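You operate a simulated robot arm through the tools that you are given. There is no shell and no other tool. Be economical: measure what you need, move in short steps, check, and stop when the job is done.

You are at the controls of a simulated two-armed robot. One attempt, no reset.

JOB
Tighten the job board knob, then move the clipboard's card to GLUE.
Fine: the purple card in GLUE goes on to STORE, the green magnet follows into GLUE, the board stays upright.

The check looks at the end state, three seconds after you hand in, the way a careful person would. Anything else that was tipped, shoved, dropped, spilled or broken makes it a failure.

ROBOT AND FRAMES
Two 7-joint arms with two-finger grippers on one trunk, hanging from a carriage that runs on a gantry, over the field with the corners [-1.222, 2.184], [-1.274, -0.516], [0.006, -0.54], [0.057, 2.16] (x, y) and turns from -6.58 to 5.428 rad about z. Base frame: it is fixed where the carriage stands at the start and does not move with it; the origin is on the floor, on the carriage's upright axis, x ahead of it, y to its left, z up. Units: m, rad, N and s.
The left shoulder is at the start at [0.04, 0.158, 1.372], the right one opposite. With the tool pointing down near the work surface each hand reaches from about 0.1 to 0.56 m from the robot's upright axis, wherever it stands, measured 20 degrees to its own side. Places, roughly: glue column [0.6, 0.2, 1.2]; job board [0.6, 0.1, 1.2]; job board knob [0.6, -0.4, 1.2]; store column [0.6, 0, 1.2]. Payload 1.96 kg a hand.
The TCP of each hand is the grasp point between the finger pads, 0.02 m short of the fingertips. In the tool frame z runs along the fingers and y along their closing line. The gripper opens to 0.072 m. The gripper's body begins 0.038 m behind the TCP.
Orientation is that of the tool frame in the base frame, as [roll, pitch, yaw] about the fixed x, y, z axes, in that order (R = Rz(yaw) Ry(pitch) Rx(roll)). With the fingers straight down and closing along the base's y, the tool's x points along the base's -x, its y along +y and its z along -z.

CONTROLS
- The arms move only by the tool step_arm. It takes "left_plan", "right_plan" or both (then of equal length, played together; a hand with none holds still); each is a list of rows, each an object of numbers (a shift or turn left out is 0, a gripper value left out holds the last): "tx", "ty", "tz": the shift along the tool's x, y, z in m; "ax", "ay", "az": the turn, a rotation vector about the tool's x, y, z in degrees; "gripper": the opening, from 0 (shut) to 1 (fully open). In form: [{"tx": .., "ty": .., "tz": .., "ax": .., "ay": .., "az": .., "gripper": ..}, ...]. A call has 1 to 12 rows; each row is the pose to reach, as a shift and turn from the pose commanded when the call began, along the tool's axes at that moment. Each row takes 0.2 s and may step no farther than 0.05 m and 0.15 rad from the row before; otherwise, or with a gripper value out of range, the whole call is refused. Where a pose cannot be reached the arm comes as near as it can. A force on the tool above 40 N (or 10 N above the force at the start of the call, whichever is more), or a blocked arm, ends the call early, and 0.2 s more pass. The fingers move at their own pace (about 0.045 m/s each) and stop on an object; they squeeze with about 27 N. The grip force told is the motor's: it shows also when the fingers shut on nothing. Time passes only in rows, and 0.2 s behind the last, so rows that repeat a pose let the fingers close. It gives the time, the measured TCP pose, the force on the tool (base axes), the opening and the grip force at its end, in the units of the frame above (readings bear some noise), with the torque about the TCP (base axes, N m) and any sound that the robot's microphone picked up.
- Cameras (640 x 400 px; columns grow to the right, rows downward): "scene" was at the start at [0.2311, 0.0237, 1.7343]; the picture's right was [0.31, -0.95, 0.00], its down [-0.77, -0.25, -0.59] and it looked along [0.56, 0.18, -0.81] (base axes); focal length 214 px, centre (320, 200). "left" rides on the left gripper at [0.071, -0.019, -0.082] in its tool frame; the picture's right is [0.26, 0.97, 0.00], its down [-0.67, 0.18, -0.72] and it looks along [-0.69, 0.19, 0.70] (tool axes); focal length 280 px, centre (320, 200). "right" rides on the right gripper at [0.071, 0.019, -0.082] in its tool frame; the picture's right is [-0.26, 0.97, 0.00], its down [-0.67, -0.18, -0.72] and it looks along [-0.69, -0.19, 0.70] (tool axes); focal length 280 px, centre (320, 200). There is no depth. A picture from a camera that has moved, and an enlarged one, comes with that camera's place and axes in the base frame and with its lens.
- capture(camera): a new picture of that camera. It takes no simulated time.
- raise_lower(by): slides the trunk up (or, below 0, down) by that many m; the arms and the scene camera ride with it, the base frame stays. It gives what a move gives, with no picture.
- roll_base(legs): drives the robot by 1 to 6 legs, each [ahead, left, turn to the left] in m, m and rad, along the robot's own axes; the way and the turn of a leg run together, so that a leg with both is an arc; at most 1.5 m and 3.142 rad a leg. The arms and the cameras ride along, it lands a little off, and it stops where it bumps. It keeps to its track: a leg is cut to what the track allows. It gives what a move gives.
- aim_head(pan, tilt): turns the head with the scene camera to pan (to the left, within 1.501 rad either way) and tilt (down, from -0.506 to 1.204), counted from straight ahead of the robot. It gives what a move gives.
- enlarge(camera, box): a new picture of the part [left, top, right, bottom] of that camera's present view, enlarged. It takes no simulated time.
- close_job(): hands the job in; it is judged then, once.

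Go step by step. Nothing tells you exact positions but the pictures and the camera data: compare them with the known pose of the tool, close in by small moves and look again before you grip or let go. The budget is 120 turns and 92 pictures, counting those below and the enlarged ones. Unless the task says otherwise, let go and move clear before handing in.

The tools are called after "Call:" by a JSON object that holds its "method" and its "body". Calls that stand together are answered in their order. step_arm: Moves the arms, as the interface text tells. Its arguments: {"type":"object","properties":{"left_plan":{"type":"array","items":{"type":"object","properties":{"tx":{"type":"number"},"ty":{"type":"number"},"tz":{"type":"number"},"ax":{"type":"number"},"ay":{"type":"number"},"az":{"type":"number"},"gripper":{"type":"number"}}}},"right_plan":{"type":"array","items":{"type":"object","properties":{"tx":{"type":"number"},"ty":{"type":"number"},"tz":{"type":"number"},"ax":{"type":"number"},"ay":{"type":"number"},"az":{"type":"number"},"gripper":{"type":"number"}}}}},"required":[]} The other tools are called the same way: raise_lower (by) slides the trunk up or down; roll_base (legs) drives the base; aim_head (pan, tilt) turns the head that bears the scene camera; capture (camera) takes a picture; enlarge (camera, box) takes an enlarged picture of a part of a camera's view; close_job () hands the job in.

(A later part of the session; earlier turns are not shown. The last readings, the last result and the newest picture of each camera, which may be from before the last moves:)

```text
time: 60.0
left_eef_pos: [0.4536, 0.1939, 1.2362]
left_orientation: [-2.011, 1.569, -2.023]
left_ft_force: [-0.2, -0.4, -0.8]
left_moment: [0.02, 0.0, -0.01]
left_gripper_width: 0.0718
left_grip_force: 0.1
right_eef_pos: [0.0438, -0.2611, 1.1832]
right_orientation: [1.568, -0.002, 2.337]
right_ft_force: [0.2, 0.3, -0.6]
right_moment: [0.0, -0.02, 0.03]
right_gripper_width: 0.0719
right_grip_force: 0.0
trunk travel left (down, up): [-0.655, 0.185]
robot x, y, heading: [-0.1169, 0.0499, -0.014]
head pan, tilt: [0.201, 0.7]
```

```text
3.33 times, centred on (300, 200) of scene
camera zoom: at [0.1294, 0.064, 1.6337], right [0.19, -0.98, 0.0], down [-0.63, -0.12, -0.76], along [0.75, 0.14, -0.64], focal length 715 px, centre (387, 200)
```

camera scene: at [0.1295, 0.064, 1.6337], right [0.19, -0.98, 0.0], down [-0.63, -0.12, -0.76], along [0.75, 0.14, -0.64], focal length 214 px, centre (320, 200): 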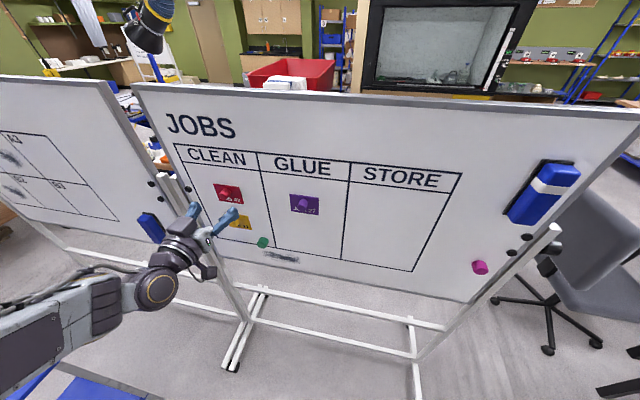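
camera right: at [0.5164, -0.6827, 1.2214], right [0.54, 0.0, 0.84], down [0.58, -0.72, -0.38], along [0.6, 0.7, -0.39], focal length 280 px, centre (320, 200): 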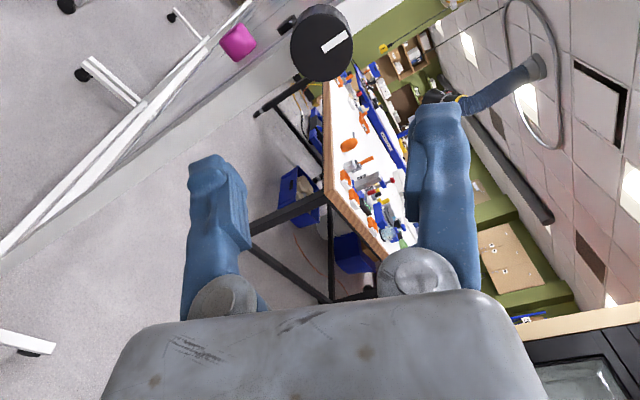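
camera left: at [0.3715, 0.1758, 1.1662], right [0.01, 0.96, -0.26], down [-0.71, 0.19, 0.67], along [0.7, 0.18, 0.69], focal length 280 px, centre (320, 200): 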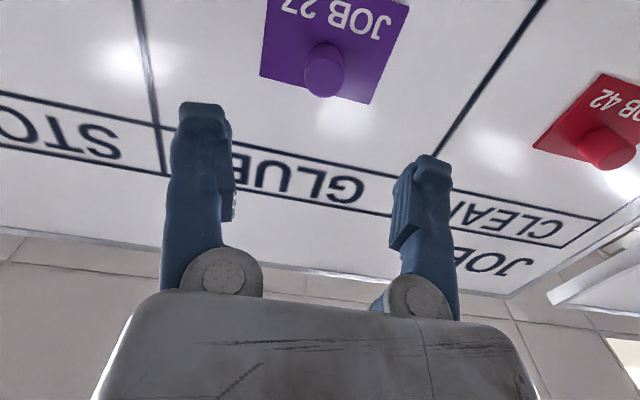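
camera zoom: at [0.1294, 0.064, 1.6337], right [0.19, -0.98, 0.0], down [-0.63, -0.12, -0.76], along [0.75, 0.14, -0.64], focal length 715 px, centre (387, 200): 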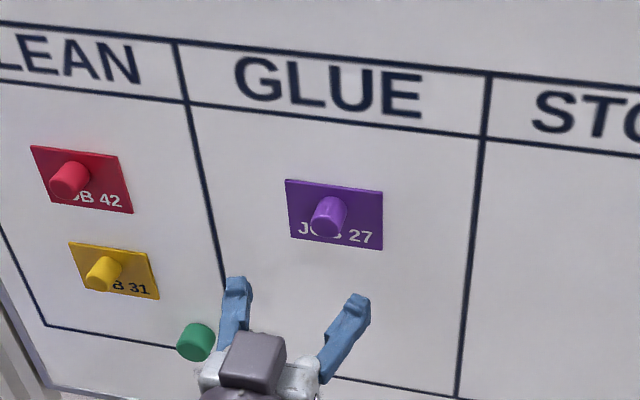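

The handle tip is at about (0.56, 0.195, 1.238), right ahead of the hand. I advance 80 mm and look again.

Call:
{"method": "step_arm", "body": {"left_plan": [{"tx": -0.002, "ty": 0.001, "tz": 0.03}, {"tx": -0.002, "ty": 0.002, "tz": 0.06}, {"tx": -0.002, "ty": 0.002, "tz": 0.08}, {"tx": -0.002, "ty": 0.002, "tz": 0.08}]}}

Call:
{"method": "capture", "body": {"camera": "left"}}

Call:
{"method": "enlarge", "body": {"camera": "scene", "box": [240, 150, 360, 250]}}

```text
time: 61.0
left_eef_pos: [0.5317, 0.195, 1.2394]
left_orientation: [2.706, 1.57, 2.694]
left_ft_force: [0.3, 0.1, 0.6]
left_moment: [0.02, 0.0, 0.01]
left_gripper_width: 0.072
left_grip_force: 0.0
right_eef_pos: [0.0434, -0.2608, 1.183]
right_orientation: [1.57, -0.001, 2.335]
right_ft_force: [0.1, 0.1, -0.2]
right_moment: [-0.01, 0.03, 0.0]
right_gripper_width: 0.0721
right_grip_force: 0.0
trunk travel left (down, up): [-0.655, 0.185]
robot x, y, heading: [-0.1141, 0.0496, -0.013]
head pan, tilt: [0.201, 0.7]
```

```text
62 pictures are left
camera left: at [0.4504, 0.1783, 1.169], right [0.01, 0.97, -0.26], down [-0.71, 0.19, 0.67], along [0.7, 0.18, 0.69], focal length 280 px, centre (320, 200)
```

left: 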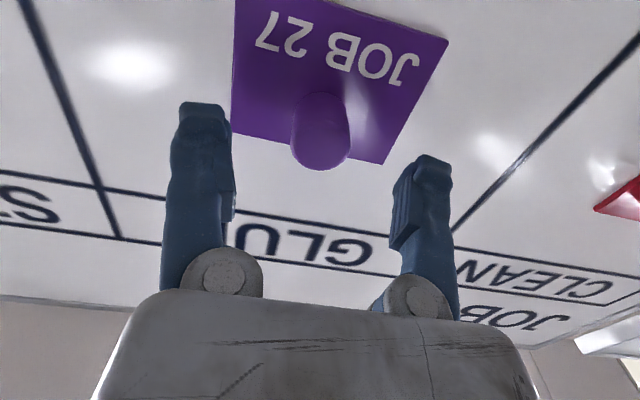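

```text
4.00 times, centred on (300, 200) of scene
camera zoom: at [0.1294, 0.064, 1.6337], right [0.19, -0.98, 0.0], down [-0.63, -0.12, -0.76], along [0.75, 0.14, -0.64], focal length 858 px, centre (400, 200)
```

zoom: 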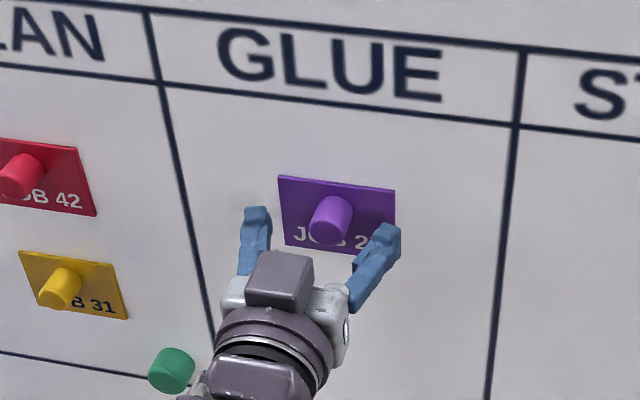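

The handle protrudes from about x 0.552 to 0.583. I advance 22 mm and close.

Call:
{"method": "step_arm", "body": {"left_plan": [{"tz": 0.011}, {"tz": 0.022}, {"tz": 0.022, "gripper": 0.2}, {"tz": 0.022, "gripper": 0.2}, {"tz": 0.022, "gripper": 0.2}, {"tz": 0.022, "gripper": 0.2}, {"tz": 0.022, "gripper": 0.2}]}}

Call:
{"method": "capture", "body": {"camera": "left"}}

```text
time: 62.6
left_eef_pos: [0.5546, 0.1947, 1.2381]
left_orientation: [-2.753, 1.571, -2.768]
left_ft_force: [4.0, -2.8, -2.3]
left_moment: [-0.02, 0.03, -0.01]
left_gripper_width: 0.024
left_grip_force: 26.7
right_eef_pos: [0.0435, -0.2598, 1.1832]
right_orientation: [1.568, -0.003, 2.335]
right_ft_force: [0.1, -0.2, -0.1]
right_moment: [-0.04, -0.01, 0.01]
right_gripper_width: 0.0721
right_grip_force: 0.1
trunk travel left (down, up): [-0.655, 0.185]
robot x, y, heading: [-0.1116, 0.0521, -0.016]
head pan, tilt: [0.201, 0.7]
```

```text
60 pictures are left
camera left: at [0.4725, 0.1771, 1.1689], right [0.01, 0.96, -0.26], down [-0.71, 0.19, 0.68], along [0.7, 0.18, 0.69], focal length 280 px, centre (320, 200)
```

left: 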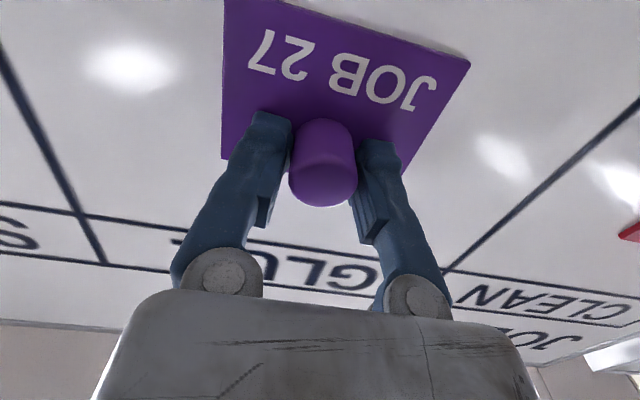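

The purple handle is held. I pull straight off the board, watching the force.

Call:
{"method": "step_arm", "body": {"left_plan": [{"tz": -0.004}, {"tz": -0.008}, {"tz": -0.014}, {"tz": -0.022}, {"tz": -0.035}, {"tz": -0.05}, {"tz": -0.05}]}}

Call:
{"method": "capture", "body": {"camera": "left"}}

```text
time: 64.2
left_eef_pos: [0.5031, 0.1938, 1.2386]
left_orientation: [-2.957, 1.569, -2.969]
left_ft_force: [0.4, -0.2, 0.6]
left_moment: [0.02, 0.05, 0.0]
left_gripper_width: 0.024
left_grip_force: 27.5
right_eef_pos: [0.043, -0.2608, 1.1833]
right_orientation: [1.57, -0.003, 2.336]
right_ft_force: [0.3, -1.0, -0.9]
right_moment: [0.01, -0.05, -0.03]
right_gripper_width: 0.0721
right_grip_force: 0.0
trunk travel left (down, up): [-0.655, 0.185]
robot x, y, heading: [-0.1186, 0.0487, -0.013]
head pan, tilt: [0.201, 0.7]
```

```text
59 pictures are left
camera left: at [0.4215, 0.1757, 1.169], right [0.01, 0.96, -0.26], down [-0.71, 0.19, 0.68], along [0.7, 0.18, 0.69], focal length 280 px, centre (320, 200)
```

left: 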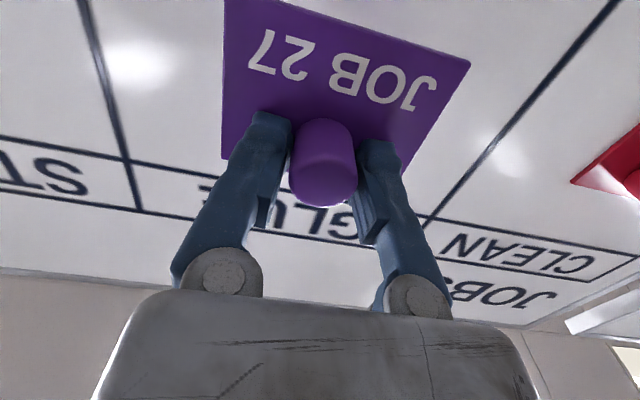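

The card came off cleanly. I carry it to STORE (y ≈ -0.045), then bring it near the board.

Call:
{"method": "step_arm", "body": {"left_plan": [{"ty": -0.04}, {"ty": -0.08}, {"ty": -0.12}, {"ty": -0.16}, {"ty": -0.2}, {"ty": -0.24}, {"ty": -0.24}]}}

Call:
{"method": "capture", "body": {"camera": "scene"}}

```text
time: 65.8
left_eef_pos: [0.5006, -0.0467, 1.2422]
left_orientation: [-2.941, 1.568, -2.954]
left_ft_force: [-0.9, -0.4, 0.2]
left_moment: [0.0, -0.01, 0.0]
left_gripper_width: 0.024
left_grip_force: 26.6
right_eef_pos: [0.0436, -0.2617, 1.1826]
right_orientation: [1.57, -0.002, 2.336]
right_ft_force: [-0.2, -0.3, 0.3]
right_moment: [0.02, 0.02, 0.03]
right_gripper_width: 0.072
right_grip_force: 0.1
trunk travel left (down, up): [-0.655, 0.185]
robot x, y, heading: [-0.1166, 0.0492, -0.006]
head pan, tilt: [0.201, 0.7]
```

```text
58 pictures are left
camera scene: at [0.1294, 0.0641, 1.6337], right [0.19, -0.98, 0.0], down [-0.63, -0.12, -0.76], along [0.75, 0.14, -0.64], focal length 214 px, centre (320, 200)
```

scene: 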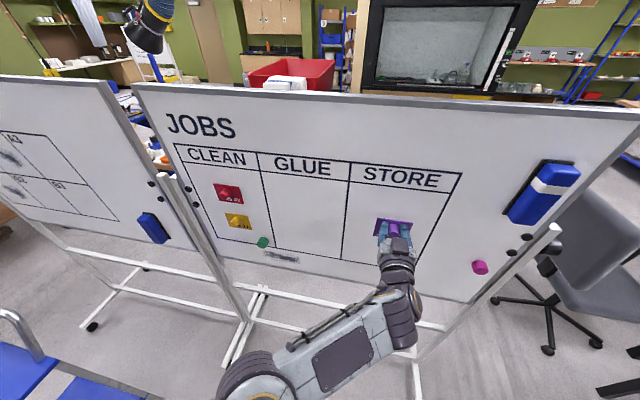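

Centred in STORE. I press it on gently.

Call:
{"method": "step_arm", "body": {"left_plan": [{"tz": 0.02}, {"tz": 0.035}, {"tz": 0.041}, {"tz": 0.044}, {"tz": 0.046}, {"tz": 0.046}]}}

Call:
{"method": "capture", "body": {"camera": "left"}}

```text
time: 67.2
left_eef_pos: [0.5311, -0.0446, 1.2409]
left_orientation: [-2.674, 1.569, -2.688]
left_ft_force: [-0.3, 0.4, -0.8]
left_moment: [0.01, 0.0, 0.0]
left_gripper_width: 0.0239
left_grip_force: 27.3
left hand out of reach, approached as far as the arm can: row 2, 3, 4, 5, 6
right_eef_pos: [0.0436, -0.2621, 1.1832]
right_orientation: [1.569, -0.003, 2.335]
right_ft_force: [-0.1, -0.1, -0.7]
right_moment: [0.0, -0.01, 0.01]
right_gripper_width: 0.0721
right_grip_force: 0.0
trunk travel left (down, up): [-0.655, 0.185]
robot x, y, heading: [-0.1148, 0.0492, -0.011]
head pan, tilt: [0.201, 0.7]
```

```text
57 pictures are left
camera left: at [0.4504, -0.0622, 1.1717], right [0.01, 0.96, -0.26], down [-0.71, 0.19, 0.67], along [0.7, 0.18, 0.69], focal length 280 px, centre (320, 200)
```

left: 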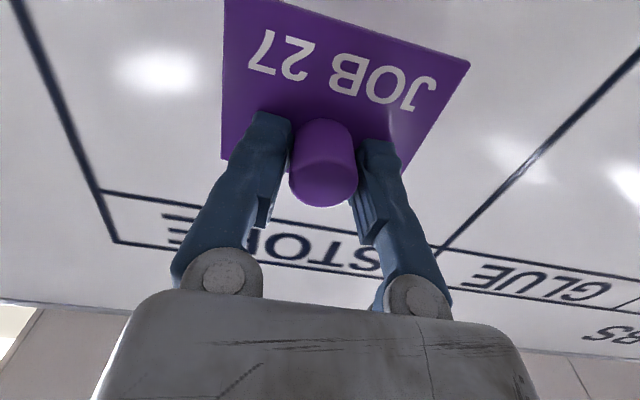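

The arm ran out of reach 15 mm short. I back the hand off, shift the base right and ahead, then re-align.

Call:
{"method": "step_arm", "body": {"left_plan": [{"tz": -0.03}, {"tz": -0.05}, {"tz": -0.05}]}}

Call:
{"method": "roll_base", "body": {"legs": [[0.03, -0.15, 0]]}}

```text
time: 68.0
left_eef_pos: [0.4817, -0.0416, 1.2394]
left_orientation: [-0.132, 1.57, -0.143]
left_ft_force: [-0.2, 0.3, -0.8]
left_moment: [0.03, -0.01, -0.01]
left_gripper_width: 0.0238
left_grip_force: 27.6
right_eef_pos: [0.0419, -0.2611, 1.1825]
right_orientation: [1.57, -0.005, 2.333]
right_ft_force: [-0.3, -0.1, 0.2]
right_moment: [0.0, 0.0, 0.01]
right_gripper_width: 0.0717
right_grip_force: 0.1
trunk travel left (down, up): [-0.655, 0.185]
robot x, y, heading: [-0.1139, 0.0481, -0.012]
head pan, tilt: [0.201, 0.7]
```

```text
time: 69.3
left_eef_pos: [0.5096, -0.187, 1.2393]
left_orientation: [-3.025, 1.57, -3.039]
left_ft_force: [-0.1, -0.3, -0.8]
left_moment: [0.0, 0.02, 0.0]
left_gripper_width: 0.0241
left_grip_force: 27.2
right_eef_pos: [0.0704, -0.4071, 1.1831]
right_orientation: [1.568, -0.003, 2.335]
right_ft_force: [-0.2, 0.1, -0.4]
right_moment: [0.01, -0.01, 0.01]
right_gripper_width: 0.0719
right_grip_force: 0.2
trunk travel left (down, up): [-0.655, 0.185]
robot x, y, heading: [-0.0902, -0.0973, -0.015]
head pan, tilt: [0.201, 0.7]
```

Re-align to y -0.045, then press on.

Call:
{"method": "step_arm", "body": {"left_plan": [{"ty": 0.048}, {"ty": 0.096}, {"ty": 0.142}, {"ty": 0.142, "tz": 0.02}, {"ty": 0.142, "tz": 0.03}, {"ty": 0.142, "tz": 0.034}, {"ty": 0.142, "tz": 0.037}, {"ty": 0.142, "tz": 0.04}, {"ty": 0.142, "tz": 0.04}]}}

Call:
{"method": "capture", "body": {"camera": "left"}}

Call:
{"method": "capture", "body": {"camera": "scene"}}

```text
time: 71.3
left_eef_pos: [0.5492, -0.046, 1.2396]
left_orientation: [-0.18, 1.569, -0.191]
left_ft_force: [-14.3, 3.6, 4.8]
left_moment: [0.01, 0.01, 0.03]
left_gripper_width: 0.0237
left_grip_force: 26.5
right_eef_pos: [0.0697, -0.4087, 1.1823]
right_orientation: [1.569, -0.005, 2.335]
right_ft_force: [0.3, 1.1, 0.3]
right_moment: [0.02, 0.01, 0.0]
right_gripper_width: 0.072
right_grip_force: 0.1
trunk travel left (down, up): [-0.655, 0.185]
robot x, y, heading: [-0.089, -0.0962, -0.014]
head pan, tilt: [0.201, 0.7]
```

```text
56 pictures are left
camera left: at [0.468, -0.0641, 1.1693], right [0.01, 0.96, -0.26], down [-0.71, 0.19, 0.67], along [0.7, 0.18, 0.69], focal length 280 px, centre (320, 200)
```

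left: 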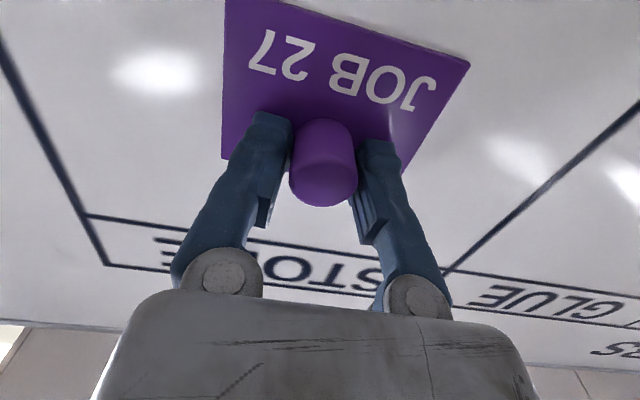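

```text
55 pictures are left
camera scene: at [0.1563, -0.0826, 1.6336], right [0.19, -0.98, 0.0], down [-0.63, -0.12, -0.76], along [0.75, 0.14, -0.64], focal length 214 px, centre (320, 200)
```

scene: 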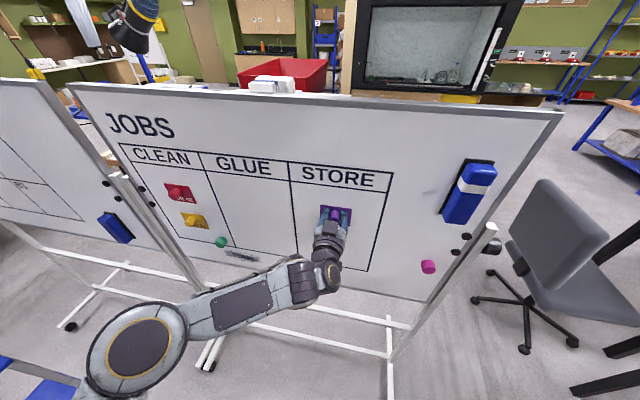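

Contact at 14 N with the card inside STORE. I open gently and back away, then check that it holds.

Call:
{"method": "step_arm", "body": {"left_plan": [{"gripper": 1.0}, {"gripper": 1.0}, {"gripper": 1.0}, {"gripper": 1.0}, {"tz": -0.02}, {"tz": -0.05}, {"tz": -0.09}, {"tz": -0.09}]}}

Call:
{"method": "capture", "body": {"camera": "left"}}

```text
time: 73.1
left_eef_pos: [0.4589, -0.0447, 1.2409]
left_orientation: [0.076, 1.57, 0.061]
left_ft_force: [-0.4, -0.4, 0.1]
left_moment: [-0.01, 0.01, -0.01]
left_gripper_width: 0.072
left_grip_force: 0.1
right_eef_pos: [0.0703, -0.4078, 1.1838]
right_orientation: [1.57, -0.003, 2.337]
right_ft_force: [-0.3, 0.2, 0.5]
right_moment: [0.01, 0.02, 0.0]
right_gripper_width: 0.0721
right_grip_force: 0.0
trunk travel left (down, up): [-0.655, 0.185]
robot x, y, heading: [-0.0867, -0.0973, -0.013]
head pan, tilt: [0.201, 0.7]
```

```text
54 pictures are left
camera left: at [0.3766, -0.062, 1.1712], right [0.01, 0.96, -0.26], down [-0.71, 0.19, 0.67], along [0.7, 0.18, 0.69], focal length 280 px, centre (320, 200)
```

left: 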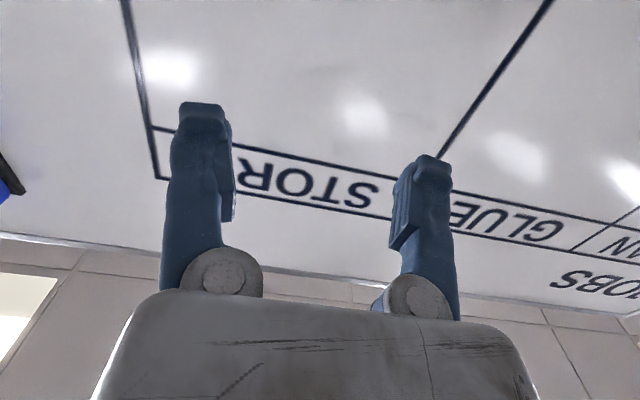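

The card is not where I left it; I look with the scene camera at once.

Call:
{"method": "capture", "body": {"camera": "scene"}}

Call:
{"method": "aim_head", "body": {"pan": 0.1, "tilt": 1.1}}

Call:
{"method": "capture", "body": {"camera": "scene"}}

```text
53 pictures are left
camera scene: at [0.157, -0.0828, 1.6337], right [0.19, -0.98, 0.0], down [-0.63, -0.12, -0.76], along [0.75, 0.14, -0.64], focal length 214 px, centre (320, 200)
```

scene: 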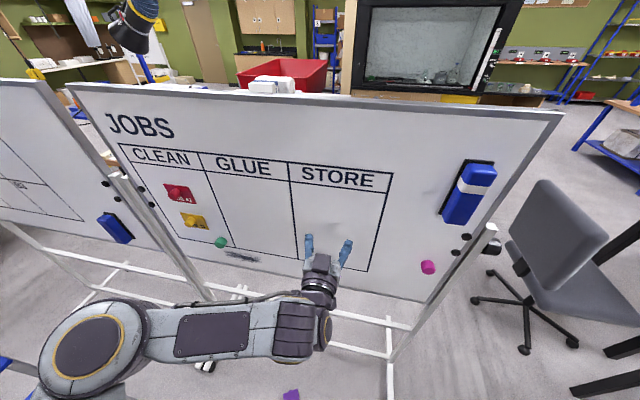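

```text
time: 74.0
left_eef_pos: [0.4591, -0.0434, 1.2415]
left_orientation: [3.045, 1.57, 3.033]
left_ft_force: [-0.5, 0.3, -0.3]
left_moment: [0.01, 0.03, 0.0]
left_gripper_width: 0.0719
left_grip_force: 0.2
right_eef_pos: [0.0703, -0.4085, 1.1834]
right_orientation: [1.57, -0.002, 2.337]
right_ft_force: [0.3, 0.4, 0.5]
right_moment: [-0.02, -0.06, 0.0]
right_gripper_width: 0.0721
right_grip_force: 0.1
trunk travel left (down, up): [-0.655, 0.185]
robot x, y, heading: [-0.0892, -0.0988, -0.009]
head pan, tilt: [0.099, 1.1]
```

```text
52 pictures are left
camera scene: at [0.1365, -0.0932, 1.6038], right [0.09, -1.0, 0.0], down [-0.89, -0.08, -0.45], along [0.45, 0.04, -0.89], focal length 214 px, centre (320, 200)
```

scene: 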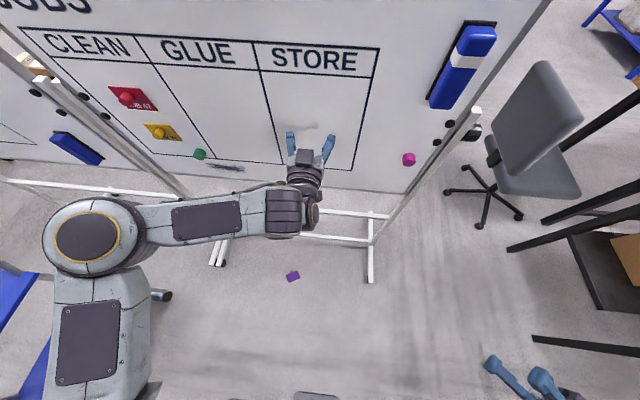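

The card dropped to the floor at about (0.32, 0.12). I inspect the STORE spot and the card to understand why before recovering it.

Call:
{"method": "enlarge", "body": {"camera": "scene", "box": [240, 60, 440, 200]}}

Call:
{"method": "enlarge", "body": {"camera": "scene", "box": [265, 255, 325, 300]}}

```text
2.86 times, centred on (340, 130) of scene
camera zoom: at [0.1365, -0.0932, 1.6038], right [0.09, -1.0, 0.0], down [-0.89, -0.08, -0.45], along [0.45, 0.04, -0.89], focal length 613 px, centre (263, 400)
```

zoom: 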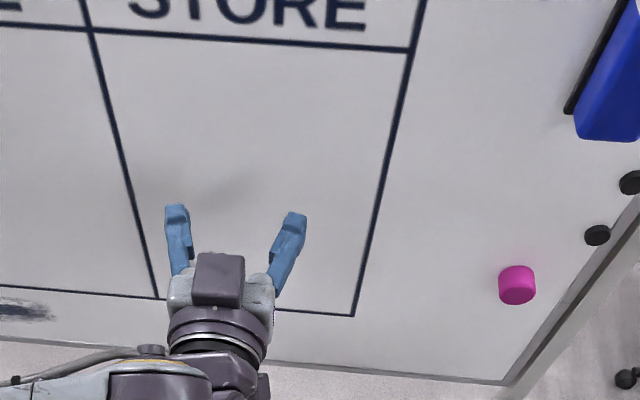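

```text
8.89 times, centred on (295, 278) of scene
camera zoom: at [0.1365, -0.0932, 1.6038], right [0.09, -1.0, 0.0], down [-0.89, -0.08, -0.45], along [0.45, 0.04, -0.89], focal length 1906 px, centre (542, -489)
```

zoom: 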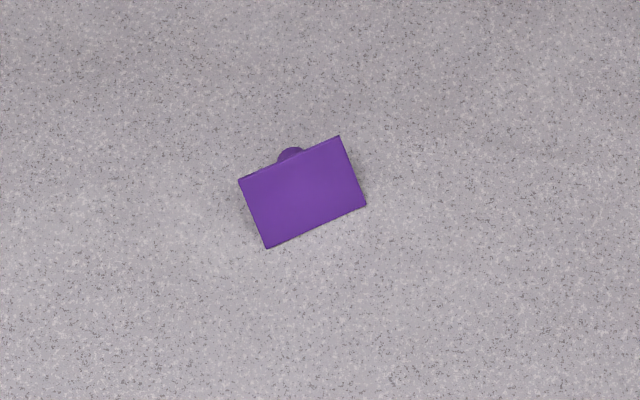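

The card lies face down, tilted on its handle. Plan: pick it by its long edges with the left hand, hand it over so the right hand holds the handle, and place it again with care. First I back off and lower the trunk.

Call:
{"method": "roll_base", "body": {"legs": [[-0.2, 0.05, 0]]}}

Call:
{"method": "raise_lower", "body": {"by": -0.6}}

Call:
{"method": "aim_head", "body": {"pan": 0.2, "tilt": 0.95}}

Call:
{"method": "capture", "body": {"camera": "scene"}}

```text
time: 75.6
left_eef_pos: [0.2565, 0.0078, 1.2415]
left_orientation: [-0.105, 1.57, -0.117]
left_ft_force: [-0.4, -0.2, 0.0]
left_moment: [-0.01, 0.01, -0.01]
left_gripper_width: 0.072
left_grip_force: 0.2
right_eef_pos: [-0.1322, -0.3557, 1.1828]
right_orientation: [1.57, -0.004, 2.336]
right_ft_force: [-0.5, 0.9, 0.1]
right_moment: [-0.01, -0.01, 0.0]
right_gripper_width: 0.0722
right_grip_force: 0.1
trunk travel left (down, up): [-0.655, 0.185]
robot x, y, heading: [-0.2924, -0.0474, -0.015]
head pan, tilt: [0.099, 1.1]
```

```text
refused: -0.6 is not a number from -0.4 to 0.4
```

```text
time: 76.3
left_eef_pos: [0.2559, 0.0091, 1.2411]
left_orientation: [-0.225, 1.571, -0.238]
left_ft_force: [-0.3, 0.5, -0.1]
left_moment: [-0.03, 0.02, 0.01]
left_gripper_width: 0.0716
left_grip_force: 0.0
right_eef_pos: [-0.132, -0.3566, 1.1835]
right_orientation: [1.568, -0.001, 2.337]
right_ft_force: [-0.3, -0.9, 0.9]
right_moment: [-0.02, -0.02, 0.0]
right_gripper_width: 0.0722
right_grip_force: 0.1
trunk travel left (down, up): [-0.655, 0.185]
robot x, y, heading: [-0.293, -0.0438, -0.008]
head pan, tilt: [0.201, 0.949]
```

```text
49 pictures are left
camera scene: at [-0.0587, -0.0331, 1.6139], right [0.19, -0.98, 0.0], down [-0.8, -0.15, -0.58], along [0.57, 0.11, -0.81], focal length 214 px, centre (320, 200)
```

scene: 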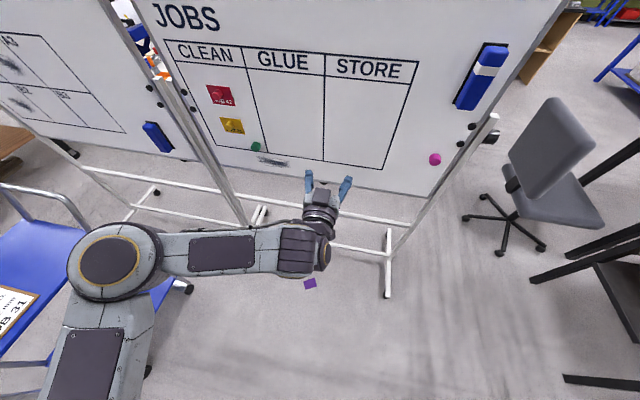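

Call:
{"method": "raise_lower", "body": {"by": -0.4}}

Call:
{"method": "raise_lower", "body": {"by": -0.2}}

Call:
{"method": "step_arm", "body": {"left_plan": [{"ay": 8.5}, {"ay": 17}, {"ay": 25.5}, {"ay": 34}, {"ay": 42.5}, {"ay": 51}, {"ay": 59.5}, {"ay": 68}, {"ay": 75}, {"ay": 75, "tz": -0.03}, {"ay": 75, "tz": -0.06}, {"ay": 75, "tz": -0.06}]}}

Call:
{"method": "capture", "body": {"camera": "scene"}}

Call:
{"method": "capture", "body": {"camera": "left"}}

```text
time: 80.2
left_eef_pos: [0.2548, 0.0081, 0.8407]
left_orientation: [-0.152, 1.569, -0.165]
left_ft_force: [-0.4, 0.4, -0.4]
left_moment: [-0.01, 0.03, 0.0]
left_gripper_width: 0.0719
left_grip_force: 0.0
right_eef_pos: [-0.1337, -0.3562, 0.7839]
right_orientation: [1.569, -0.001, 2.335]
right_ft_force: [-0.8, 0.7, 0.2]
right_moment: [-0.05, -0.03, -0.02]
right_gripper_width: 0.0718
right_grip_force: 0.0
trunk travel left (down, up): [-0.255, 0.585]
robot x, y, heading: [-0.2894, -0.0471, -0.011]
head pan, tilt: [0.201, 0.949]
```

```text
time: 82.3
left_eef_pos: [0.2549, 0.0088, 0.6403]
left_orientation: [-0.131, 1.57, -0.145]
left_ft_force: [-1.0, -1.3, -0.2]
left_moment: [-0.01, 0.01, -0.02]
left_gripper_width: 0.072
left_grip_force: 0.0
right_eef_pos: [-0.1325, -0.3558, 0.5827]
right_orientation: [1.569, -0.001, 2.337]
right_ft_force: [0.1, 0.0, -0.3]
right_moment: [0.0, 0.0, -0.02]
right_gripper_width: 0.0719
right_grip_force: 0.0
trunk travel left (down, up): [-0.055, 0.785]
robot x, y, heading: [-0.2933, -0.0481, -0.01]
head pan, tilt: [0.201, 0.949]
```

```text
time: 84.9
left_eef_pos: [0.1964, 0.0044, 0.6422]
left_orientation: [3.142, 0.265, 3.128]
left_ft_force: [0.1, 0.0, -0.3]
left_moment: [0.03, 0.02, 0.0]
left_gripper_width: 0.072
left_grip_force: 0.1
right_eef_pos: [-0.133, -0.3567, 0.583]
right_orientation: [1.568, -0.001, 2.336]
right_ft_force: [0.4, 0.0, 1.0]
right_moment: [0.0, 0.0, 0.03]
right_gripper_width: 0.0718
right_grip_force: 0.0
trunk travel left (down, up): [-0.055, 0.785]
robot x, y, heading: [-0.2913, -0.0439, -0.008]
head pan, tilt: [0.201, 0.949]
```

```text
48 pictures are left
camera scene: at [-0.0582, -0.0333, 1.0141], right [0.19, -0.98, 0.0], down [-0.8, -0.15, -0.58], along [0.57, 0.11, -0.81], focal length 214 px, centre (320, 200)
```

scene: 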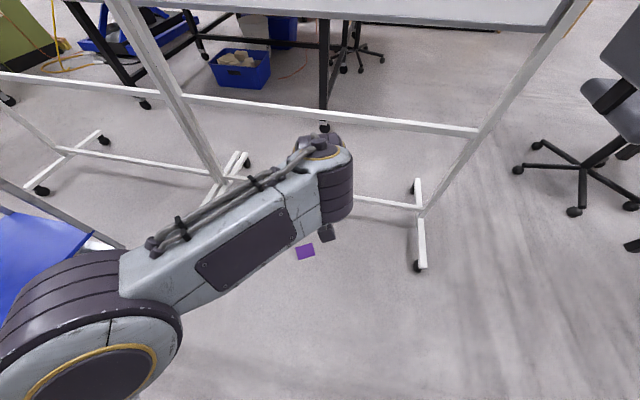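

```text
47 pictures are left
camera left: at [0.1054, -0.0123, 0.7051], right [-0.24, 0.97, -0.07], down [0.47, 0.18, 0.87], along [0.85, 0.18, -0.5], focal length 280 px, centre (320, 200)
```

left: 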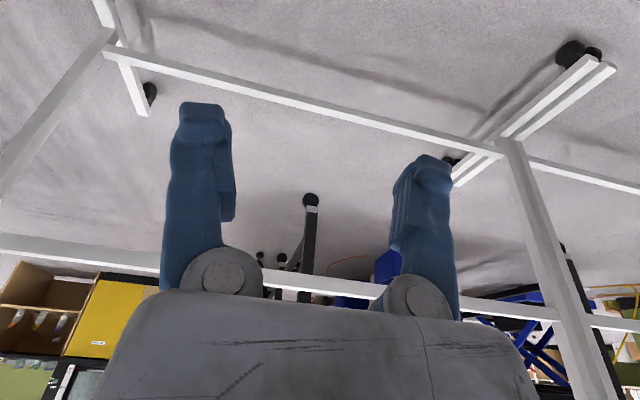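

The card is at (0.324, 0.116) on the floor. I drive up, bring the left hand vertical over it with the closing line across the card's short side.

Call:
{"method": "roll_base", "body": {"legs": [[0.17, 0, 0]]}}

Call:
{"method": "step_arm", "body": {"left_plan": [{"ay": 8}, {"ay": 15}, {"ay": 15}]}}

Call:
{"method": "step_arm", "body": {"left_plan": [{"tx": 0.01, "ty": 0.015, "az": 8.4}, {"tx": 0.02, "ty": 0.03, "az": 16.8}, {"tx": 0.03, "ty": 0.045, "tz": 0.03, "az": 25.2}, {"tx": 0.04, "ty": 0.06, "tz": 0.06, "az": 33.6}, {"tx": 0.045, "ty": 0.075, "tz": 0.1, "az": 42}, {"tx": 0.045, "ty": 0.09, "tz": 0.14, "az": 50.4}, {"tx": 0.045, "ty": 0.105, "tz": 0.18, "az": 58.8}, {"tx": 0.045, "ty": 0.115, "tz": 0.22, "az": 67}, {"tx": 0.045, "ty": 0.115, "tz": 0.26, "az": 67}, {"tx": 0.045, "ty": 0.115, "tz": 0.3, "az": 67}, {"tx": 0.045, "ty": 0.115, "tz": 0.34, "az": 67}, {"tx": 0.045, "ty": 0.115, "tz": 0.34, "az": 67}]}}

Call:
{"method": "capture", "body": {"camera": "left"}}

Call:
{"method": "capture", "body": {"camera": "scene"}}

```text
time: 86.4
left_eef_pos: [0.3618, 0.004, 0.644]
left_orientation: [3.14, 0.262, 3.129]
left_ft_force: [0.3, 0.2, -0.9]
left_moment: [0.02, 0.02, -0.03]
left_gripper_width: 0.0718
left_grip_force: 0.1
right_eef_pos: [0.0337, -0.3585, 0.5829]
right_orientation: [1.569, -0.002, 2.335]
right_ft_force: [-0.5, 0.9, -0.1]
right_moment: [0.01, -0.01, 0.0]
right_gripper_width: 0.0719
right_grip_force: 0.1
trunk travel left (down, up): [-0.055, 0.785]
robot x, y, heading: [-0.1307, -0.0457, -0.018]
head pan, tilt: [0.201, 0.949]
```

```text
time: 87.2
left_eef_pos: [0.3615, 0.0029, 0.643]
left_orientation: [3.141, -0.002, 3.128]
left_ft_force: [0.4, 0.0, -0.2]
left_moment: [0.02, 0.0, 0.01]
left_gripper_width: 0.0719
left_grip_force: 0.1
right_eef_pos: [0.0327, -0.3588, 0.5831]
right_orientation: [1.567, -0.004, 2.337]
right_ft_force: [0.6, 0.1, -0.8]
right_moment: [-0.03, 0.0, 0.01]
right_gripper_width: 0.0721
right_grip_force: 0.0
trunk travel left (down, up): [-0.055, 0.785]
robot x, y, heading: [-0.1269, -0.048, -0.015]
head pan, tilt: [0.201, 0.949]
```

```text
time: 89.8
left_eef_pos: [0.3193, 0.1228, 0.3025]
left_orientation: [3.142, -0.001, 1.96]
left_ft_force: [0.5, -0.4, 0.1]
left_moment: [-0.02, 0.01, 0.02]
left_gripper_width: 0.0722
left_grip_force: 0.0
right_eef_pos: [0.0326, -0.3581, 0.5831]
right_orientation: [1.569, -0.001, 2.336]
right_ft_force: [0.3, -0.8, 0.1]
right_moment: [0.02, 0.03, 0.0]
right_gripper_width: 0.0718
right_grip_force: 0.0
trunk travel left (down, up): [-0.055, 0.785]
robot x, y, heading: [-0.1273, -0.0489, -0.006]
head pan, tilt: [0.201, 0.949]
```

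```text
46 pictures are left
camera left: at [0.2736, 0.1809, 0.3849], right [0.79, 0.61, 0.0], down [0.43, -0.55, 0.72], along [0.43, -0.57, -0.7], focal length 280 px, centre (320, 200)
```

left: 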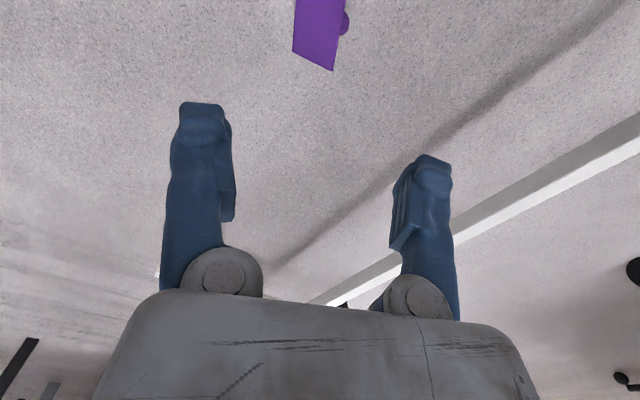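

```text
45 pictures are left
camera scene: at [0.1078, -0.0351, 1.014], right [0.19, -0.98, 0.0], down [-0.8, -0.15, -0.58], along [0.57, 0.11, -0.81], focal length 214 px, centre (320, 200)
```

scene: 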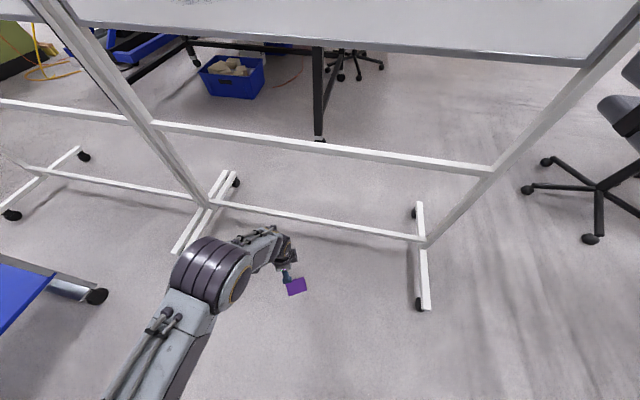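

The hand is above the card; I descend to about 0.14 m and look closer from both cameras.

Call:
{"method": "step_arm", "body": {"left_plan": [{"tz": 0.04}, {"tz": 0.08}, {"tz": 0.12}, {"tz": 0.16}, {"tz": 0.16}]}}

Call:
{"method": "capture", "body": {"camera": "left"}}

Call:
{"method": "enlarge", "body": {"camera": "scene", "box": [250, 250, 340, 310]}}

```text
time: 91.0
left_eef_pos: [0.3193, 0.1214, 0.142]
left_orientation: [3.141, -0.001, 1.959]
left_ft_force: [-0.6, 0.2, 0.4]
left_moment: [0.01, -0.04, -0.01]
left_gripper_width: 0.0723
left_grip_force: 0.0
right_eef_pos: [0.0341, -0.3582, 0.5836]
right_orientation: [1.569, -0.001, 2.335]
right_ft_force: [-0.1, 0.1, -0.6]
right_moment: [0.01, 0.02, 0.02]
right_gripper_width: 0.0718
right_grip_force: 0.1
trunk travel left (down, up): [-0.055, 0.785]
robot x, y, heading: [-0.1251, -0.0476, -0.009]
head pan, tilt: [0.201, 0.949]
```

```text
44 pictures are left
camera left: at [0.2738, 0.1799, 0.224], right [0.79, 0.61, 0.0], down [0.43, -0.55, 0.71], along [0.44, -0.57, -0.7], focal length 280 px, centre (320, 200)
```

left: 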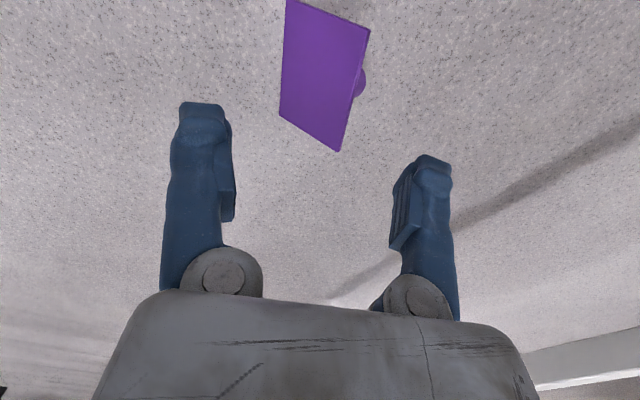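

```text
6.67 times, centred on (295, 280) of scene
camera zoom: at [0.1083, -0.0353, 1.0141], right [0.19, -0.98, 0.0], down [-0.8, -0.15, -0.58], along [0.57, 0.11, -0.81], focal length 1430 px, centre (487, -333)
```

zoom: 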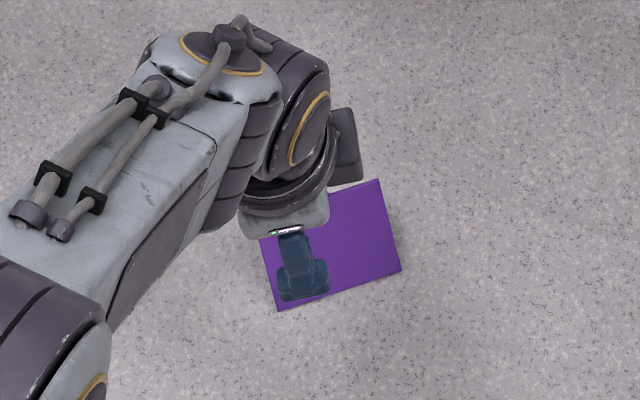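

I work out the card: tilted ~35°, far long edge raised ~37 mm, short side along (0.885, 0.466), centre (0.325, 0.110). I'll straddle it near its right end, clear of the handle, and pinch it.

Call:
{"method": "step_arm", "body": {"left_plan": [{"tx": -0.02, "ty": 0.002, "az": -2.8}, {"tx": -0.04, "ty": 0.0035, "az": -5.6}, {"tx": -0.04, "ty": 0.0035, "tz": 0.03, "az": -5.6}, {"tx": -0.04, "ty": 0.0035, "tz": 0.06, "az": -5.6}, {"tx": -0.04, "ty": 0.0035, "tz": 0.075, "az": -5.6}, {"tx": -0.04, "ty": 0.0035, "tz": 0.075, "az": -5.6}]}}

Call:
{"method": "capture", "body": {"camera": "left"}}

Call:
{"method": "enlarge", "body": {"camera": "scene", "box": [250, 250, 340, 310]}}

```text
time: 92.4
left_eef_pos: [0.2967, 0.0984, 0.1086]
left_orientation: [-3.141, 0.0, 2.057]
left_ft_force: [0.0, -0.8, 0.0]
left_moment: [-0.01, 0.01, 0.0]
left_gripper_width: 0.0719
left_grip_force: 0.0
left hand out of reach, approached as far as the arm can: row 2, 3, 4, 5, 6
right_eef_pos: [0.0324, -0.3588, 0.5844]
right_orientation: [1.568, -0.003, 2.336]
right_ft_force: [0.1, 0.6, 0.0]
right_moment: [0.01, 0.0, -0.05]
right_gripper_width: 0.0719
right_grip_force: 0.0
trunk travel left (down, up): [-0.055, 0.785]
robot x, y, heading: [-0.1254, -0.0471, -0.012]
head pan, tilt: [0.201, 0.949]
```

```text
42 pictures are left
camera left: at [0.246, 0.1519, 0.1905], right [0.73, 0.68, 0.0], down [0.48, -0.51, 0.71], along [0.49, -0.52, -0.7], focal length 280 px, centre (320, 200)
```

left: 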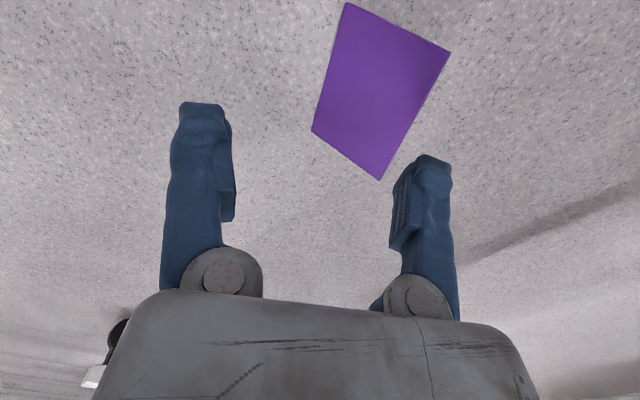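

```text
6.67 times, centred on (295, 280) of scene
camera zoom: at [0.1074, -0.0352, 1.0139], right [0.19, -0.98, 0.0], down [-0.8, -0.15, -0.58], along [0.57, 0.11, -0.81], focal length 1430 px, centre (487, -333)
```

zoom: 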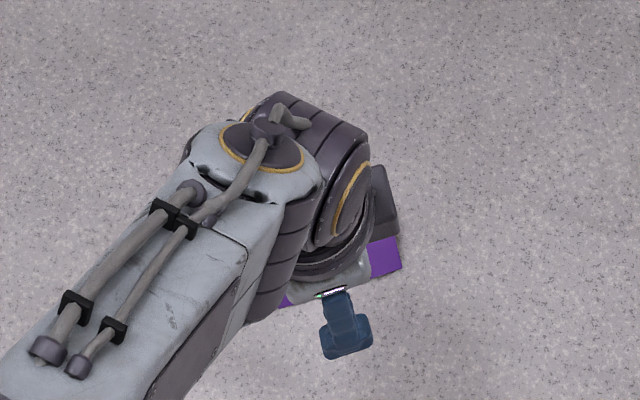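

Reach is short here. I raise the hand, drive 0.1 m closer, and lower the trunk the rest of the way.

Call:
{"method": "step_arm", "body": {"left_plan": [{"tz": -0.04}, {"tz": -0.08}, {"tz": -0.12}, {"tz": -0.12}]}}

Call:
{"method": "roll_base", "body": {"legs": [[0.1, -0.02, 0]]}}

Call:
{"method": "raise_lower", "body": {"by": -0.05}}

```text
time: 93.4
left_eef_pos: [0.2984, 0.0988, 0.2297]
left_orientation: [3.139, 0.0, 2.059]
left_ft_force: [-0.1, 1.4, -0.3]
left_moment: [-0.01, -0.01, -0.03]
left_gripper_width: 0.0721
left_grip_force: 0.1
right_eef_pos: [0.0324, -0.3583, 0.5821]
right_orientation: [1.568, -0.004, 2.335]
right_ft_force: [0.3, 0.1, 0.4]
right_moment: [-0.01, -0.04, 0.03]
right_gripper_width: 0.0721
right_grip_force: 0.1
trunk travel left (down, up): [-0.055, 0.785]
robot x, y, heading: [-0.1259, -0.047, -0.012]
head pan, tilt: [0.201, 0.949]
```

```text
time: 94.5
left_eef_pos: [0.3959, 0.0784, 0.2278]
left_orientation: [-3.14, -0.002, 2.055]
left_ft_force: [0.1, 0.5, 0.5]
left_moment: [-0.02, 0.01, 0.02]
left_gripper_width: 0.0721
left_grip_force: 0.0
right_eef_pos: [0.13, -0.3798, 0.5835]
right_orientation: [1.568, -0.003, 2.335]
right_ft_force: [0.6, 0.6, 0.5]
right_moment: [0.0, 0.01, -0.02]
right_gripper_width: 0.0719
right_grip_force: 0.1
trunk travel left (down, up): [-0.055, 0.785]
robot x, y, heading: [-0.0288, -0.0703, -0.016]
head pan, tilt: [0.201, 0.949]
```

```text
time: 95.5
left_eef_pos: [0.3973, 0.0771, 0.1782]
left_orientation: [-3.14, 0.0, 2.058]
left_ft_force: [-0.2, 0.2, -0.4]
left_moment: [-0.04, 0.01, 0.0]
left_gripper_width: 0.072
left_grip_force: 0.1
right_eef_pos: [0.1299, -0.3803, 0.5325]
right_orientation: [1.569, -0.004, 2.334]
right_ft_force: [-0.4, -0.6, -0.2]
right_moment: [0.03, 0.01, 0.01]
right_gripper_width: 0.0722
right_grip_force: 0.0
trunk travel left (down, up): [-0.005, 0.835]
robot x, y, heading: [-0.0275, -0.0702, -0.013]
head pan, tilt: [0.201, 0.949]
```

Aligned with the card's short side. I shift over the target and descend to z ≈ 0.075.

Call:
{"method": "step_arm", "body": {"left_plan": [{"tx": 0.018, "ty": -0.025}, {"tx": 0.0353, "ty": -0.0487}, {"tx": 0.0353, "ty": -0.0487, "tz": 0.04}, {"tx": 0.0353, "ty": -0.0487, "tz": 0.08}, {"tx": 0.0353, "ty": -0.0487, "tz": 0.103}, {"tx": 0.0353, "ty": -0.0487, "tz": 0.103}]}}

Call:
{"method": "capture", "body": {"camera": "left"}}

```text
time: 96.9
left_eef_pos: [0.3372, 0.0862, 0.0787]
left_orientation: [3.141, 0.001, 2.056]
left_ft_force: [0.9, 0.2, -0.3]
left_moment: [0.0, 0.01, 0.01]
left_gripper_width: 0.0721
left_grip_force: 0.2
right_eef_pos: [0.1306, -0.3788, 0.5326]
right_orientation: [1.57, -0.002, 2.334]
right_ft_force: [0.5, -0.2, -1.1]
right_moment: [0.01, 0.02, -0.02]
right_gripper_width: 0.0719
right_grip_force: 0.1
trunk travel left (down, up): [-0.005, 0.835]
robot x, y, heading: [-0.027, -0.0718, -0.014]
head pan, tilt: [0.201, 0.949]
```

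```text
40 pictures are left
camera left: at [0.288, 0.1391, 0.1605], right [0.73, 0.68, 0.0], down [0.48, -0.51, 0.71], along [0.49, -0.52, -0.7], focal length 280 px, centre (320, 200)
```

left: 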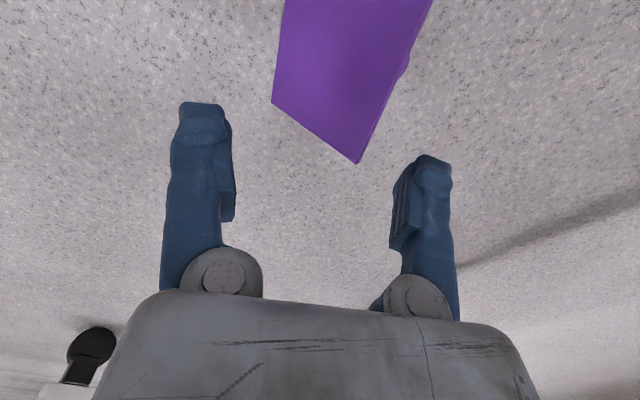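

The card sits between the fingers. I descend to z ≈ 0.034 and close in stages.

Call:
{"method": "step_arm", "body": {"left_plan": [{"tz": 0.02}, {"tz": 0.035}, {"tz": 0.045}, {"tz": 0.045}, {"tz": 0.045, "gripper": 0.6}, {"tz": 0.045, "gripper": 0.6}, {"tz": 0.045, "gripper": 0.6}]}}

Call:
{"method": "capture", "body": {"camera": "left"}}

```text
time: 98.5
left_eef_pos: [0.3358, 0.0837, 0.0312]
left_orientation: [-3.141, -0.001, 2.056]
left_ft_force: [-0.3, 0.4, -0.3]
left_moment: [-0.01, -0.03, 0.04]
left_gripper_width: 0.0434
left_grip_force: 0.1
right_eef_pos: [0.1306, -0.3792, 0.5325]
right_orientation: [1.569, -0.002, 2.335]
right_ft_force: [0.0, 0.2, -0.3]
right_moment: [-0.01, -0.01, -0.04]
right_gripper_width: 0.072
right_grip_force: 0.0
trunk travel left (down, up): [-0.005, 0.835]
robot x, y, heading: [-0.0225, -0.0689, -0.014]
head pan, tilt: [0.201, 0.949]
```

```text
39 pictures are left
camera left: at [0.2859, 0.1388, 0.1147], right [0.73, 0.68, 0.0], down [0.48, -0.51, 0.71], along [0.49, -0.52, -0.7], focal length 280 px, centre (320, 200)
```

left: 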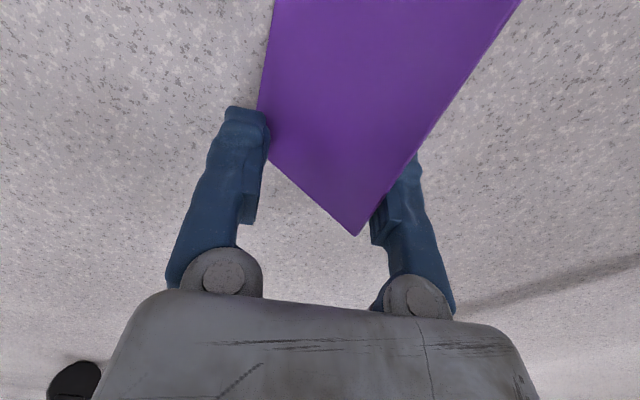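

As intended, the card is tipping up between the fingers. I continue closing.

Call:
{"method": "step_arm", "body": {"left_plan": [{"gripper": 0.45}, {"gripper": 0.45}, {"gripper": 0.3}, {"gripper": 0.3}]}}

Call:
{"method": "capture", "body": {"camera": "left"}}

```text
time: 99.4
left_eef_pos: [0.3357, 0.0837, 0.0312]
left_orientation: [-3.136, 0.001, 2.054]
left_ft_force: [-0.5, 1.2, -0.6]
left_moment: [-0.03, 0.02, 0.03]
left_gripper_width: 0.0061
left_grip_force: 18.9
right_eef_pos: [0.1313, -0.3793, 0.5337]
right_orientation: [1.569, -0.002, 2.333]
right_ft_force: [0.7, 0.4, 0.8]
right_moment: [0.03, 0.01, 0.0]
right_gripper_width: 0.0719
right_grip_force: 0.0
trunk travel left (down, up): [-0.005, 0.835]
robot x, y, heading: [-0.0277, -0.0732, -0.015]
head pan, tilt: [0.201, 0.949]
stopped in row 4 (left hand): the force on the tool passed its limit at 45 N (the readings are from after the stop); the commanded pose is now the measured one
```

```text
38 pictures are left
camera left: at [0.2853, 0.1376, 0.1145], right [0.73, 0.68, -0.01], down [0.48, -0.51, 0.71], along [0.48, -0.53, -0.7], focal length 280 px, centre (320, 200)
```

left: 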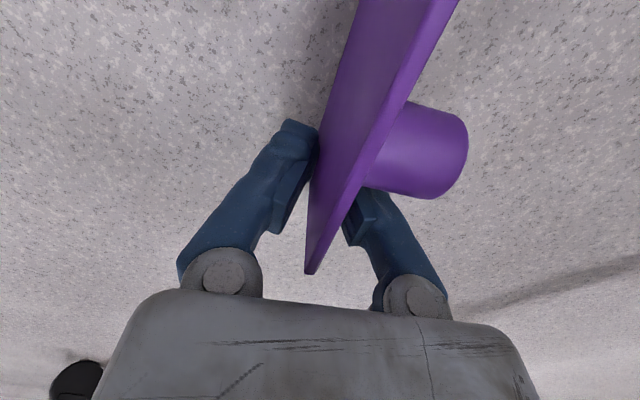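

The card is pinched securely by its end (6 mm thick) with the handle free. I lift it, back away and raise the trunk before the hand-over.

Call:
{"method": "step_arm", "body": {"left_plan": [{"gripper": 0.0}, {"gripper": 0.0}, {"tz": -0.03, "gripper": 0.0}, {"tz": -0.07}, {"tz": -0.11}, {"tz": -0.15}, {"tz": -0.15}]}}

Call:
{"method": "roll_base", "body": {"legs": [[-0.27, 0, 0]]}}

Call:
{"method": "raise_lower", "body": {"by": 0.4}}

Call:
{"method": "raise_lower", "body": {"by": 0.25}}

Call:
{"method": "capture", "body": {"camera": "left"}}

```text
time: 101.0
left_eef_pos: [0.3345, 0.0834, 0.1848]
left_orientation: [-3.134, 0.001, 2.053]
left_ft_force: [0.1, 0.4, -0.4]
left_moment: [-0.02, -0.02, 0.01]
left_gripper_width: 0.0058
left_grip_force: 26.8
right_eef_pos: [0.1303, -0.3797, 0.5331]
right_orientation: [1.57, -0.004, 2.335]
right_ft_force: [0.2, -0.2, -0.1]
right_moment: [0.0, -0.02, 0.03]
right_gripper_width: 0.0722
right_grip_force: 0.1
trunk travel left (down, up): [-0.005, 0.835]
robot x, y, heading: [-0.0274, -0.0684, -0.015]
head pan, tilt: [0.201, 0.949]
```

```text
time: 103.0
left_eef_pos: [0.0663, 0.0872, 0.1839]
left_orientation: [-3.135, 0.002, 2.051]
left_ft_force: [-0.2, -0.8, 0.3]
left_moment: [-0.03, -0.01, 0.0]
left_gripper_width: 0.0059
left_grip_force: 27.1
right_eef_pos: [-0.14, -0.3753, 0.5331]
right_orientation: [1.57, -0.001, 2.331]
right_ft_force: [0.0, -0.2, -0.1]
right_moment: [0.0, 0.03, -0.01]
right_gripper_width: 0.0719
right_grip_force: 0.0
trunk travel left (down, up): [-0.005, 0.835]
robot x, y, heading: [-0.3, -0.0653, -0.016]
head pan, tilt: [0.201, 0.949]
```

```text
time: 106.8
left_eef_pos: [0.0652, 0.0883, 0.5838]
left_orientation: [-3.136, 0.0, 2.052]
left_ft_force: [0.3, 0.0, -0.9]
left_moment: [0.01, 0.0, -0.03]
left_gripper_width: 0.0062
left_grip_force: 26.8
right_eef_pos: [-0.1426, -0.3763, 0.9337]
right_orientation: [1.569, -0.001, 2.329]
right_ft_force: [-0.5, -0.4, -0.7]
right_moment: [0.01, -0.02, 0.01]
right_gripper_width: 0.072
right_grip_force: 0.0
trunk travel left (down, up): [-0.405, 0.435]
robot x, y, heading: [-0.2989, -0.0681, -0.02]
head pan, tilt: [0.201, 0.949]
```

```text
time: 109.4
left_eef_pos: [0.0655, 0.0882, 0.8338]
left_orientation: [-3.135, -0.002, 2.05]
left_ft_force: [-0.2, -0.6, -0.6]
left_moment: [-0.02, -0.01, -0.01]
left_gripper_width: 0.0058
left_grip_force: 26.6
right_eef_pos: [-0.1419, -0.3762, 1.1823]
right_orientation: [1.57, -0.003, 2.331]
right_ft_force: [-0.1, 0.1, 0.6]
right_moment: [0.02, -0.01, -0.01]
right_gripper_width: 0.072
right_grip_force: 0.0
trunk travel left (down, up): [-0.655, 0.185]
robot x, y, heading: [-0.2949, -0.0629, -0.016]
head pan, tilt: [0.201, 0.949]
```

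```text
37 pictures are left
camera left: at [0.0152, 0.143, 0.9165], right [0.73, 0.68, -0.01], down [0.48, -0.51, 0.71], along [0.48, -0.53, -0.7], focal length 280 px, centre (320, 200)
```

left: 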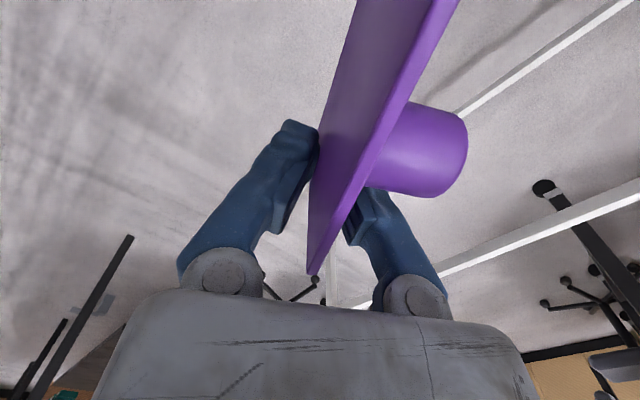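

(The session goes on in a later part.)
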